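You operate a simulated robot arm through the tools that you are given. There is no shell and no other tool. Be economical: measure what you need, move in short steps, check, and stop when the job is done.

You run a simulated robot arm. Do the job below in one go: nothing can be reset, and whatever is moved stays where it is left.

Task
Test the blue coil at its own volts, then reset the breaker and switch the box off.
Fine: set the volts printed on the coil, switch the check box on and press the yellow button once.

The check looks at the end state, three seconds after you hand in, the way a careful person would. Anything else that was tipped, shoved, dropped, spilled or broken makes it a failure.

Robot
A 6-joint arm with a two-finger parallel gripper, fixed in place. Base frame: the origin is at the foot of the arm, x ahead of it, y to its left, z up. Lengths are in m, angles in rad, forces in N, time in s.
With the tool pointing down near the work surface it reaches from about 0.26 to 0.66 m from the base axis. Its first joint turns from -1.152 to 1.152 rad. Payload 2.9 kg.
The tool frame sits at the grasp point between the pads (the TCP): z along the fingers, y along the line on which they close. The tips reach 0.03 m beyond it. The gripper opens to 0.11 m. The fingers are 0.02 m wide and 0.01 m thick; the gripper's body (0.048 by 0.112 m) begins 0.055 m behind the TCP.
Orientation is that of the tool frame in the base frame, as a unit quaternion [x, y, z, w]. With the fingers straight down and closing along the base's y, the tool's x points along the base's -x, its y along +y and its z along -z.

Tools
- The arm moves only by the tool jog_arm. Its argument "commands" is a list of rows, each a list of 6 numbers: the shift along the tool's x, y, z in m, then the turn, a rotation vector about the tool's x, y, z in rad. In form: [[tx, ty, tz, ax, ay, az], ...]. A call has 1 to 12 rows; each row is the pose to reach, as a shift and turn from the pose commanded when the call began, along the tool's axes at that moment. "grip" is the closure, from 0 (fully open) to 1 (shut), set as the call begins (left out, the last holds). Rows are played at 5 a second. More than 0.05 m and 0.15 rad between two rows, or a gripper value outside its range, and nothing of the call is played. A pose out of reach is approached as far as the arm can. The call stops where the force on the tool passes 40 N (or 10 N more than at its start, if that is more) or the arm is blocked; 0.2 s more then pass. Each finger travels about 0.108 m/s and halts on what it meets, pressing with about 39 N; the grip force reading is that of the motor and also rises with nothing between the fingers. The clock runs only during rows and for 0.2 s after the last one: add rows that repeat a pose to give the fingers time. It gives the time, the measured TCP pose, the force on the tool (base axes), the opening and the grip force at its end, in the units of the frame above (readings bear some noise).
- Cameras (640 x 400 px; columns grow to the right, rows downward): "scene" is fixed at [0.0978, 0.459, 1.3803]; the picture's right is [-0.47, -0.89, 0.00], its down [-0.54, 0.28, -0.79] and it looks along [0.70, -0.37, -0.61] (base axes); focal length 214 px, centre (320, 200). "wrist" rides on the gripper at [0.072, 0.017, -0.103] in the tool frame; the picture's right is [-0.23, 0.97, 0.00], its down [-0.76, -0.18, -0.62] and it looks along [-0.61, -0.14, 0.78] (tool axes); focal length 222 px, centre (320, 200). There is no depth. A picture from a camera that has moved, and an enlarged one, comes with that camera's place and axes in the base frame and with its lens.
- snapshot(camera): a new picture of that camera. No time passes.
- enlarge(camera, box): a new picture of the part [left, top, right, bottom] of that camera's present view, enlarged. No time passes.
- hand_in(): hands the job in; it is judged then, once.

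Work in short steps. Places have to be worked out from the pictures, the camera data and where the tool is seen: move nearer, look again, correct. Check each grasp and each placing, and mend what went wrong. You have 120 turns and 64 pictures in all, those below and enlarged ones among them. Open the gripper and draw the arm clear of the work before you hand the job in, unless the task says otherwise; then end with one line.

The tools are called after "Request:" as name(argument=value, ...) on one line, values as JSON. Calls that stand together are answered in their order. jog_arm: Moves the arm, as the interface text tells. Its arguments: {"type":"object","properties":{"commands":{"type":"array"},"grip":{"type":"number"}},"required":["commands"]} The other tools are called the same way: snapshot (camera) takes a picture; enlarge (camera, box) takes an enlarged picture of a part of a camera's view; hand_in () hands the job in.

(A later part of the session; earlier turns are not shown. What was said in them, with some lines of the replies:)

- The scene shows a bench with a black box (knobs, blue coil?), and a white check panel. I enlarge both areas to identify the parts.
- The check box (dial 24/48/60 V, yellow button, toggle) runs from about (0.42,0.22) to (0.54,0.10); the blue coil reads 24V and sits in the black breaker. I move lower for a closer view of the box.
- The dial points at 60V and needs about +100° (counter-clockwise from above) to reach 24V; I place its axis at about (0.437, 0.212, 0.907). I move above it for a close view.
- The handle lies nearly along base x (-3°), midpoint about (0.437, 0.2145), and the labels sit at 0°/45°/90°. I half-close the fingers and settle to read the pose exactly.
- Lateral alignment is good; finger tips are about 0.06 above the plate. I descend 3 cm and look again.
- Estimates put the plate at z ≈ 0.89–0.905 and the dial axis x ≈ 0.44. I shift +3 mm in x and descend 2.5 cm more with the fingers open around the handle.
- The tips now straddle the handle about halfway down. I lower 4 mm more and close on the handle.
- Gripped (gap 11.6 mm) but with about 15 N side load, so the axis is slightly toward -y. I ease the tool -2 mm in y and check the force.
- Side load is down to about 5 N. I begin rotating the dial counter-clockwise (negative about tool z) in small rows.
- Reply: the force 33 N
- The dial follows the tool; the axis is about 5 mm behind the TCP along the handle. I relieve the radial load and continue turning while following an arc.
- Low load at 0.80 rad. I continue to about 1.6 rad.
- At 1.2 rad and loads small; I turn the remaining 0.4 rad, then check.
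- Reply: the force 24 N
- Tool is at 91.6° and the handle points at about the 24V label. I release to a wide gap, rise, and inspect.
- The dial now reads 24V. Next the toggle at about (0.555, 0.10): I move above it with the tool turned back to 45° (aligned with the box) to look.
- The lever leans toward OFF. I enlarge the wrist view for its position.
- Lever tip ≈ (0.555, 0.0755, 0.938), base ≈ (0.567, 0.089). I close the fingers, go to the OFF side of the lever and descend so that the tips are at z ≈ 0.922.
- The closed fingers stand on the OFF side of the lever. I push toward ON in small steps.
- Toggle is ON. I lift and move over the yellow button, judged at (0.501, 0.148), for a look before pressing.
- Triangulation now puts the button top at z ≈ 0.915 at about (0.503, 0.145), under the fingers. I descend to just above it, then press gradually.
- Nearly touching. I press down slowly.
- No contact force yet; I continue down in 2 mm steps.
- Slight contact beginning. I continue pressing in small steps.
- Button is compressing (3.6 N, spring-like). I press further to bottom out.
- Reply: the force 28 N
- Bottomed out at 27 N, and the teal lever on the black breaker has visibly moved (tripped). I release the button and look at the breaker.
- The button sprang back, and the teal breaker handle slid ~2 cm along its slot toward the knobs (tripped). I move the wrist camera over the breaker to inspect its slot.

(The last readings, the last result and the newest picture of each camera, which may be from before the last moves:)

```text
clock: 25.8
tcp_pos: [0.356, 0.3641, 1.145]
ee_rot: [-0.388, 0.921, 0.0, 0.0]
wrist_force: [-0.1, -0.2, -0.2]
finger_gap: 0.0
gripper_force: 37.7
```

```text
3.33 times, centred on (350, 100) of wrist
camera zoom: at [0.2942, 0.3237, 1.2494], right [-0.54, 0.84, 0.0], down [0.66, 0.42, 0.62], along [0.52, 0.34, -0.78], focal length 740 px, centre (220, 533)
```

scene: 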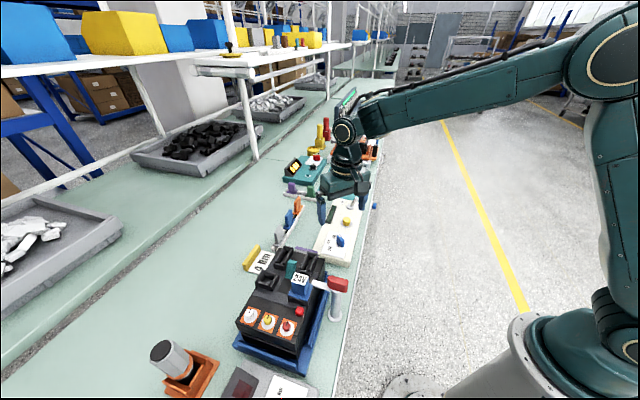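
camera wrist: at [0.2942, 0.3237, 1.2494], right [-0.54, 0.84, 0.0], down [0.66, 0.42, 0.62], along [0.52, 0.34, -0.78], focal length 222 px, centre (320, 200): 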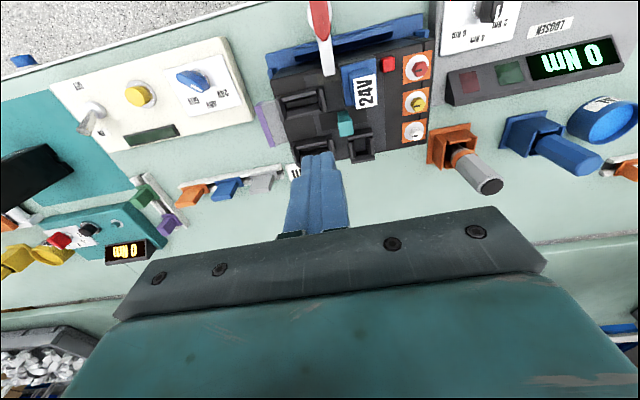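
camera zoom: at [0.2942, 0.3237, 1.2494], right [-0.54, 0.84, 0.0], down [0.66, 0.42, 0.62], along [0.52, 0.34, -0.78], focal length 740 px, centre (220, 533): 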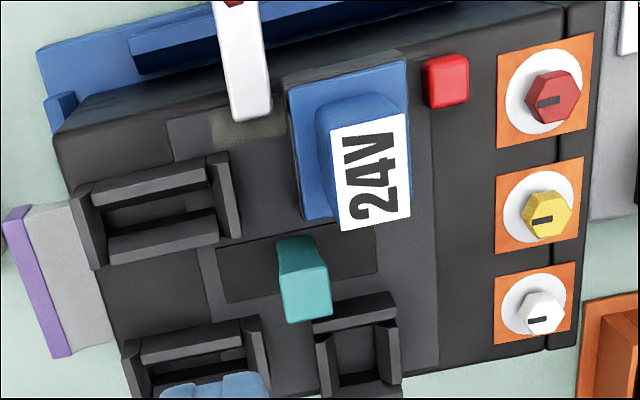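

The teal handle is at mid-slot (tripped); its top is near (0.354, 0.3975, 1.008). I descend part-way on its far side (away from the knobs) to prepare pushing it to the reset end, and check.

Request:
jog_arm(commands=[[-0.0226, 0, 0.03, 0, 0, 0], [-0.0226, 0, 0.07, 0, 0, 0], [-0.0226, 0, 0.095, 0, 0, 0], [-0.0226, 0, 0.095, 0, 0, 0]])

Request:
enlarge(camera="wrist", box=[210, 60, 450, 210])

Request:
enlarge(camera="scene", box=[230, 230, 350, 310])

```text
clock: 26.8
tcp_pos: [0.3762, 0.376, 1.0475]
ee_rot: [-0.389, 0.921, 0.0, 0.0]
wrist_force: [0.0, 0.0, 0.6]
finger_gap: 0.0001
gripper_force: 38.1
```

```text
2.67 times, centred on (330, 135) of wrist
camera zoom: at [0.3135, 0.3358, 1.1503], right [-0.54, 0.84, 0.0], down [0.66, 0.42, 0.62], along [0.52, 0.34, -0.78], focal length 592 px, centre (293, 373)
```

zoom: 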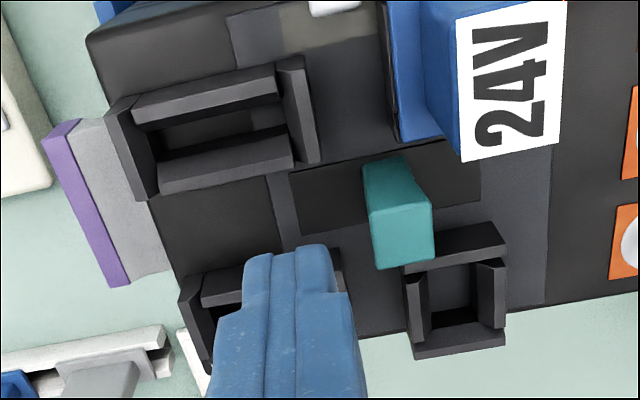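

```text
5.00 times, centred on (290, 270) of scene
camera zoom: at [0.0978, 0.459, 1.3803], right [-0.47, -0.89, 0.0], down [-0.54, 0.28, -0.79], along [0.7, -0.37, -0.61], focal length 1072 px, centre (470, -150)
```

zoom: 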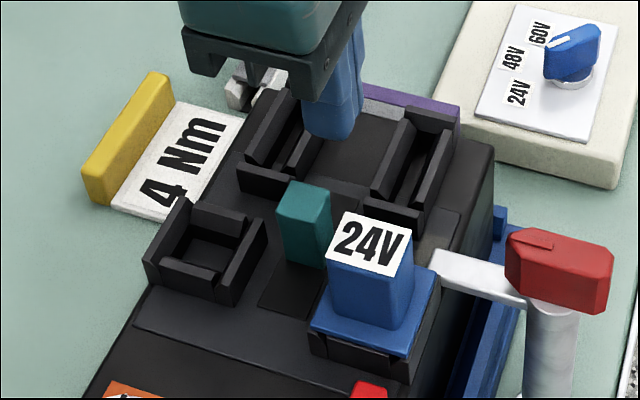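

Lever top confirmed at (0.354, 0.3975, 1.008), and the finger channel between the holders is clear. I descend to tips z ≈ 0.99 beside the lever.

Request:
jog_arm(commands=[[0.001, 0.004, 0.012, 0, 0, 0], [0.001, 0.006, 0.027, 0, 0, 0], [0.001, 0.006, 0.027, 0, 0, 0]])

```text
clock: 27.6
tcp_pos: [0.3688, 0.3817, 1.0192]
ee_rot: [-0.389, 0.921, 0.0, 0.0]
wrist_force: [0.2, 0.5, 0.5]
finger_gap: 0.0001
gripper_force: 37.8
```

Clear beside the lever. I push it along the slot toward the knobs.

Request:
jog_arm(commands=[[0, 0.005, 0, 0, 0, 0], [-0.0007, 0.01, 0, 0, 0, 0], [-0.001, 0.015, 0, 0, 0, 0], [-0.0015, 0.02, 0, 0, 0, 0], [-0.0015, 0.02, 0, 0, 0, 0]])

Request:
enlarge(camera="scene", box=[230, 230, 350, 310])

```text
clock: 28.8
tcp_pos: [0.3548, 0.3952, 1.019]
ee_rot: [-0.39, 0.921, 0.0, 0.0]
wrist_force: [0.7, -3.3, 3.4]
finger_gap: 0.0001
gripper_force: 37.7
```

```text
5.00 times, centred on (290, 270) of scene
camera zoom: at [0.0978, 0.4589, 1.3804], right [-0.47, -0.89, 0.0], down [-0.54, 0.28, -0.79], along [0.7, -0.37, -0.61], focal length 1072 px, centre (470, -150)
```

zoom: 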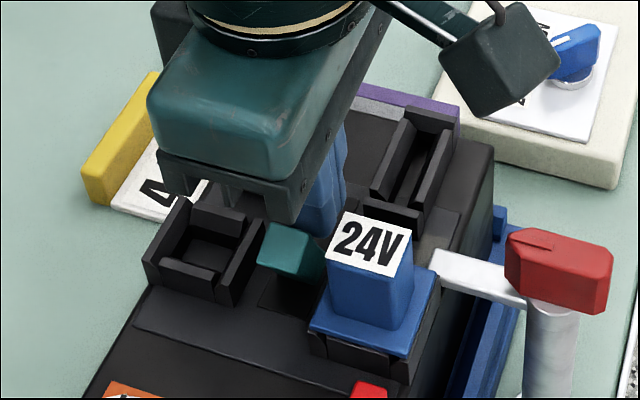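

The lever tilts with a light 4–5 N resistance; I continue to its stop.

Request:
jog_arm(commands=[[-0.0005, 0.004, 0.001, 0, 0, 0], [-0.0008, 0.008, 0.002, 0, 0, 0], [-0.001, 0.011, 0.003, 0, 0, 0], [-0.001, 0.011, 0.003, 0, 0, 0]])

Request:
enlarge(camera="scene", box=[230, 230, 350, 310])

```text
clock: 29.8
tcp_pos: [0.3485, 0.4041, 1.0166]
ee_rot: [-0.389, 0.921, 0.001, 0.002]
wrist_force: [9.4, -10.6, 12.4]
finger_gap: 0.0
gripper_force: 37.5
```

```text
5.00 times, centred on (290, 270) of scene
camera zoom: at [0.098, 0.4586, 1.3805], right [-0.47, -0.89, 0.0], down [-0.54, 0.28, -0.79], along [0.7, -0.37, -0.61], focal length 1072 px, centre (470, -150)
```

zoom: 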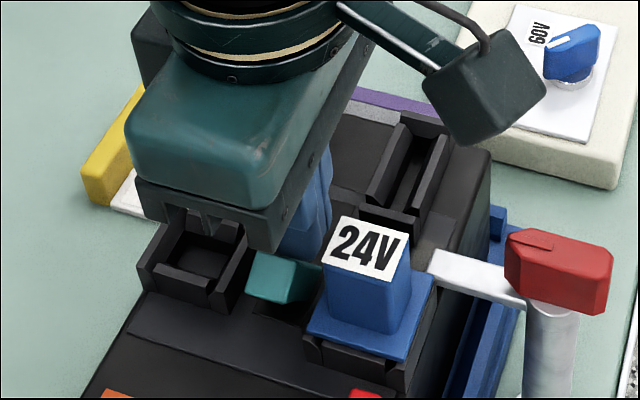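

The lever reached its stop, and the breaker body may have shifted by a millimetre or two in its cradle, so I stop, back away, lift and look.

Request:
jog_arm(commands=[[0.001, -0.01, 0, 0, 0, 0], [0.001, -0.024, 0, 0, 0, 0], [0.002, -0.03, -0.03, 0, 0, 0], [0.002, -0.03, -0.065, 0, 0, 0], [0.002, -0.03, -0.065, 0, 0, 0]])

Request:
enlarge(camera="scene", box=[230, 240, 350, 330])

Request:
enlarge(camera="wrist", box=[210, 40, 450, 190])

```text
clock: 31.0
tcp_pos: [0.3704, 0.3787, 1.0807]
ee_rot: [-0.39, 0.921, -0.001, 0.0]
wrist_force: [-0.1, 0.5, 0.4]
finger_gap: 0.0
gripper_force: 37.5
```

```text
4.44 times, centred on (290, 285) of scene
camera zoom: at [0.0978, 0.459, 1.3803], right [-0.47, -0.89, 0.0], down [-0.54, 0.28, -0.79], along [0.7, -0.37, -0.61], focal length 953 px, centre (453, -178)
```

zoom: 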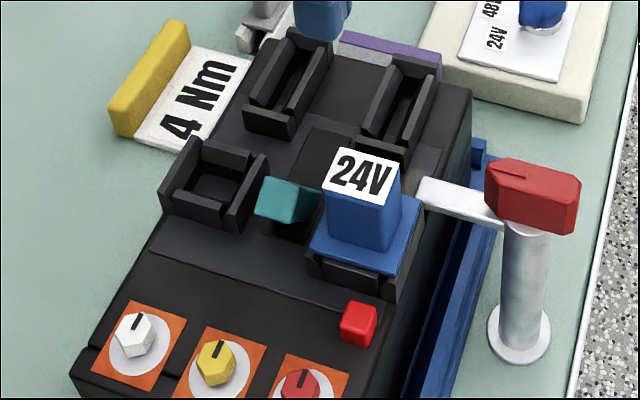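

```text
2.67 times, centred on (330, 115) of wrist
camera zoom: at [0.3087, 0.3388, 1.1849], right [-0.54, 0.84, 0.0], down [0.66, 0.42, 0.62], along [0.52, 0.34, -0.78], focal length 592 px, centre (293, 427)
```

zoom: 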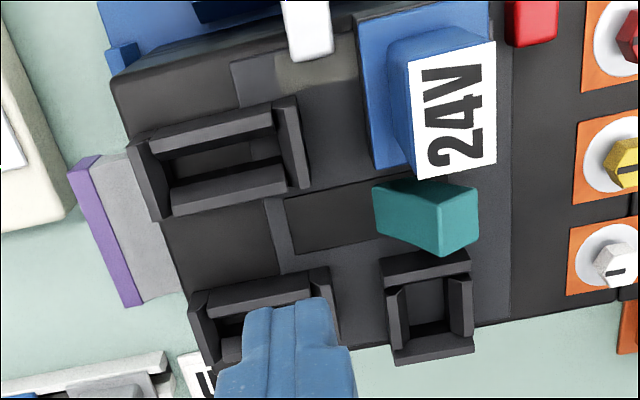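

The handle now rests at the reset end of its slot, so the breaker is re-latched. Next I carry the closed fingers high over to the ON side of the toggle.

Request:
jog_arm(commands=[[0, -0.01, -0.04, 0, 0, 0], [0.003, -0.05, -0.045, 0, 0, 0], [0.006, -0.093, -0.045, 0, 0, 0], [0.009, -0.136, -0.045, 0, 0, 0], [0.012, -0.179, -0.045, 0, 0, 0], [0.015, -0.222, -0.045, 0, 0, 0], [0.018, -0.265, -0.045, 0, 0, 0], [0.021, -0.308, -0.045, 0, 0, 0], [0.0243, -0.3465, -0.045, 0, 0, 0], [0.0243, -0.3465, 0, 0, 0, 0], [0.0243, -0.3465, 0.045, 0, 0, 0], [0.0243, -0.3465, 0.08, 0, 0, 0]])

Request:
enlarge(camera="scene", box=[310, 180, 400, 240])

Request:
enlarge(camera="wrist", box=[200, 60, 440, 210])

```text
clock: 33.6
tcp_pos: [0.5983, 0.1209, 1.0025]
ee_rot: [-0.39, 0.921, 0.0, 0.0]
wrist_force: [0.4, -0.5, 0.3]
finger_gap: 0.0
gripper_force: 37.7
```

```text
6.67 times, centred on (355, 210) of scene
camera zoom: at [0.0978, 0.459, 1.3803], right [-0.47, -0.89, 0.0], down [-0.54, 0.28, -0.79], along [0.7, -0.37, -0.61], focal length 1430 px, centre (87, 133)
```

zoom: 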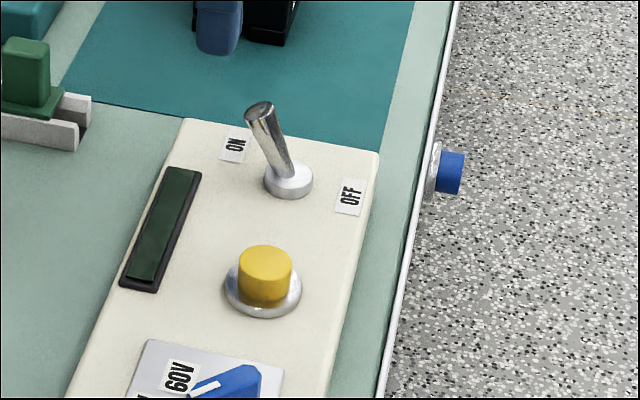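

```text
2.67 times, centred on (320, 135) of wrist
camera zoom: at [0.5366, 0.0798, 1.1058], right [-0.54, 0.84, 0.0], down [0.66, 0.42, 0.62], along [0.53, 0.34, -0.78], focal length 592 px, centre (320, 373)
```

zoom: 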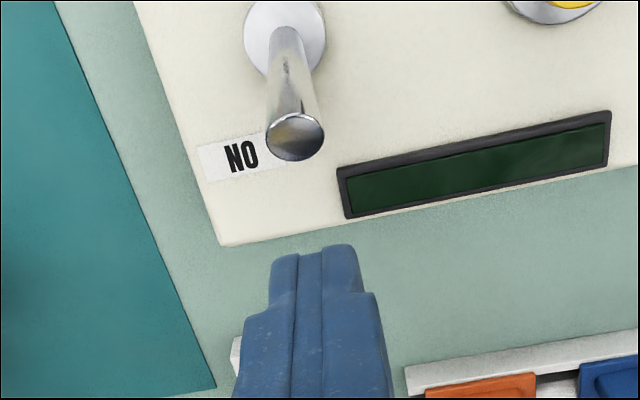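

Lever tip is at (0.585, 0.103, 0.935) on the ON side. I add 6 mm clearance, descend, then push toward OFF.

Request:
jog_arm(commands=[[-0.006, -0.003, 0, 0, 0, 0], [-0.006, -0.003, 0.03, 0, 0, 0], [-0.006, -0.003, 0.051, 0, 0, 0], [-0.006, -0.003, 0.051, 0, 0, 0]])

Request:
jog_arm(commands=[[0.006, 0, 0, 0, 0, 0], [0.011, 0, 0, 0, 0, 0], [0.016, 0, 0, 0, 0, 0], [0.021, 0, 0, 0, 0, 0], [0.026, 0, 0, 0, 0, 0], [0.03, 0, 0, 0, 0, 0], [0.033, 0, 0, 0, 0, 0]])

Request:
enlarge(camera="scene", box=[310, 180, 400, 240])

```text
clock: 34.6
tcp_pos: [0.6056, 0.124, 0.9515]
ee_rot: [-0.389, 0.921, 0.0, -0.001]
wrist_force: [-0.7, -0.2, 0.7]
finger_gap: 0.0002
gripper_force: 38.4
```

```text
clock: 36.2
tcp_pos: [0.5833, 0.1023, 0.9494]
ee_rot: [-0.389, 0.921, 0.0, 0.0]
wrist_force: [0.3, -0.2, 0.3]
finger_gap: 0.0002
gripper_force: 37.5
```

```text
6.67 times, centred on (355, 210) of scene
camera zoom: at [0.0978, 0.459, 1.3803], right [-0.47, -0.89, 0.0], down [-0.54, 0.28, -0.79], along [0.7, -0.37, -0.61], focal length 1430 px, centre (87, 133)
```

zoom: 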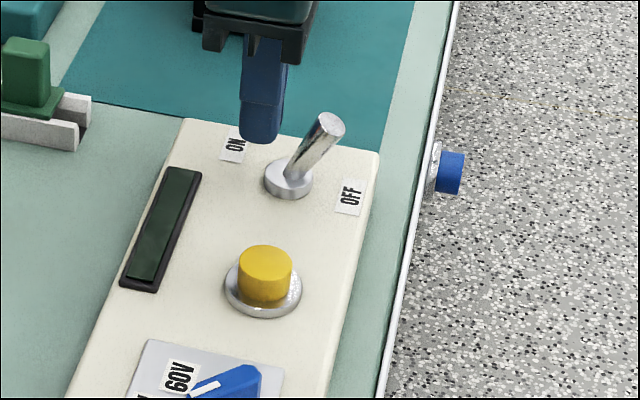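

The toggle is OFF again. I back away, lift high, open the gripper and check the whole scene.

Request:
jog_arm(commands=[[-0.006, 0, -0.02, 0, 0, 0], [-0.006, 0, -0.065, 0, 0, 0], [-0.006, 0, -0.11, 0, 0, 0], [-0.006, 0, -0.155, 0, 0, 0], [-0.006, 0, -0.2, 0, 0, 0]])

Request:
jog_arm(commands=[[0.03, 0, -0.02, 0, 0, 0], [0.06, 0, -0.04, 0, 0, 0], [0.06, 0, -0.04, 0, 0, 0], [0.06, 0, -0.04, 0, 0, 0], [0.06, 0, -0.04, 0, 0, 0]], grip=0.0)

Request:
snapshot(camera="scene")

Request:
enlarge(camera="scene", box=[220, 180, 380, 330])

Request:
enlarge(camera="scene", box=[230, 230, 350, 310])

```text
clock: 37.4
tcp_pos: [0.5858, 0.1051, 1.1501]
ee_rot: [-0.389, 0.921, -0.001, 0.0]
wrist_force: [0.5, 0.8, 0.3]
finger_gap: 0.0
gripper_force: 37.9
```

```text
clock: 38.6
tcp_pos: [0.5453, 0.0609, 1.1882]
ee_rot: [-0.389, 0.921, 0.0, 0.0]
wrist_force: [-0.3, 0.1, -0.1]
finger_gap: 0.1098
gripper_force: 0.1
```

```text
11 pictures are left
```

scene: 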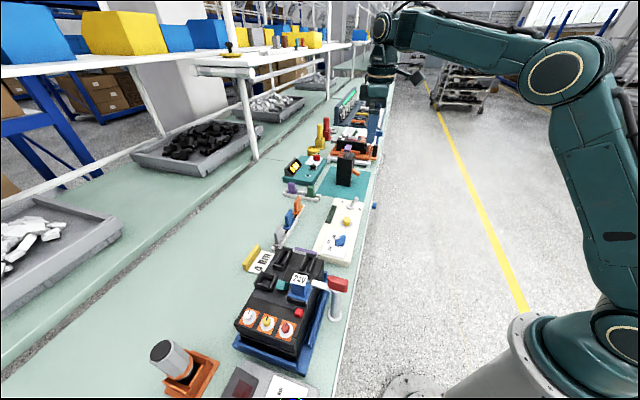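

```text
2.67 times, centred on (300, 255) of scene
camera zoom: at [0.0978, 0.459, 1.3803], right [-0.47, -0.89, 0.0], down [-0.54, 0.28, -0.79], along [0.7, -0.37, -0.61], focal length 572 px, centre (373, 53)
```

zoom: 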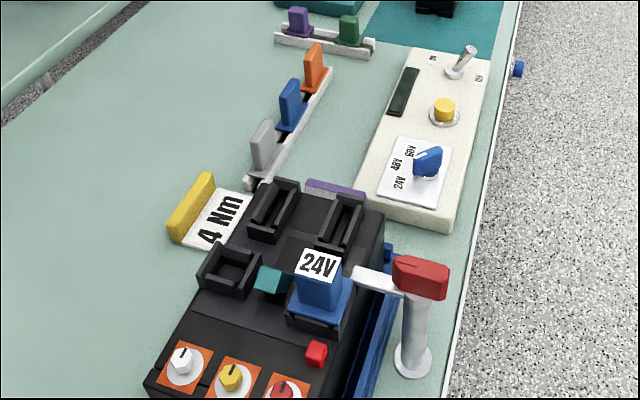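

```text
5.00 times, centred on (290, 270) of scene
camera zoom: at [0.0978, 0.459, 1.3803], right [-0.47, -0.89, 0.0], down [-0.54, 0.28, -0.79], along [0.7, -0.37, -0.61], focal length 1072 px, centre (470, -150)
```

zoom: 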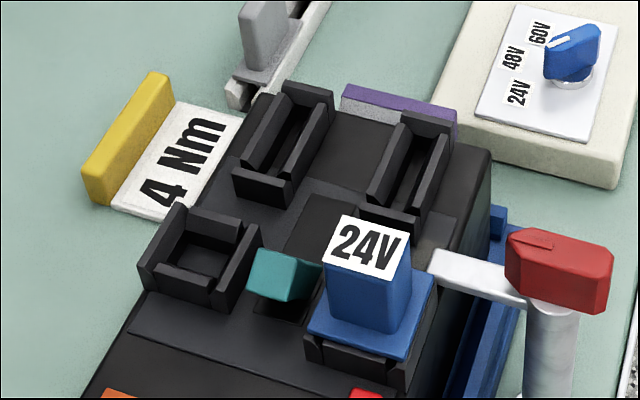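

The final picture shows the dial at 24V, the toggle at OFF, the breaker handle at its reset end, and the arm clear with the gripper open. I hand in.

Request:
hand_in()

```text
The job is handed in.
```

I tested the blue coil at 24 V with one press of the yellow button, which tripped the breaker. I then pushed the breaker handle to the reset end of its slot and left it there, not returned to its starting end, and switched the check box off; the breaker body slid about 2 mm in its cradle when the handle hit its stop.
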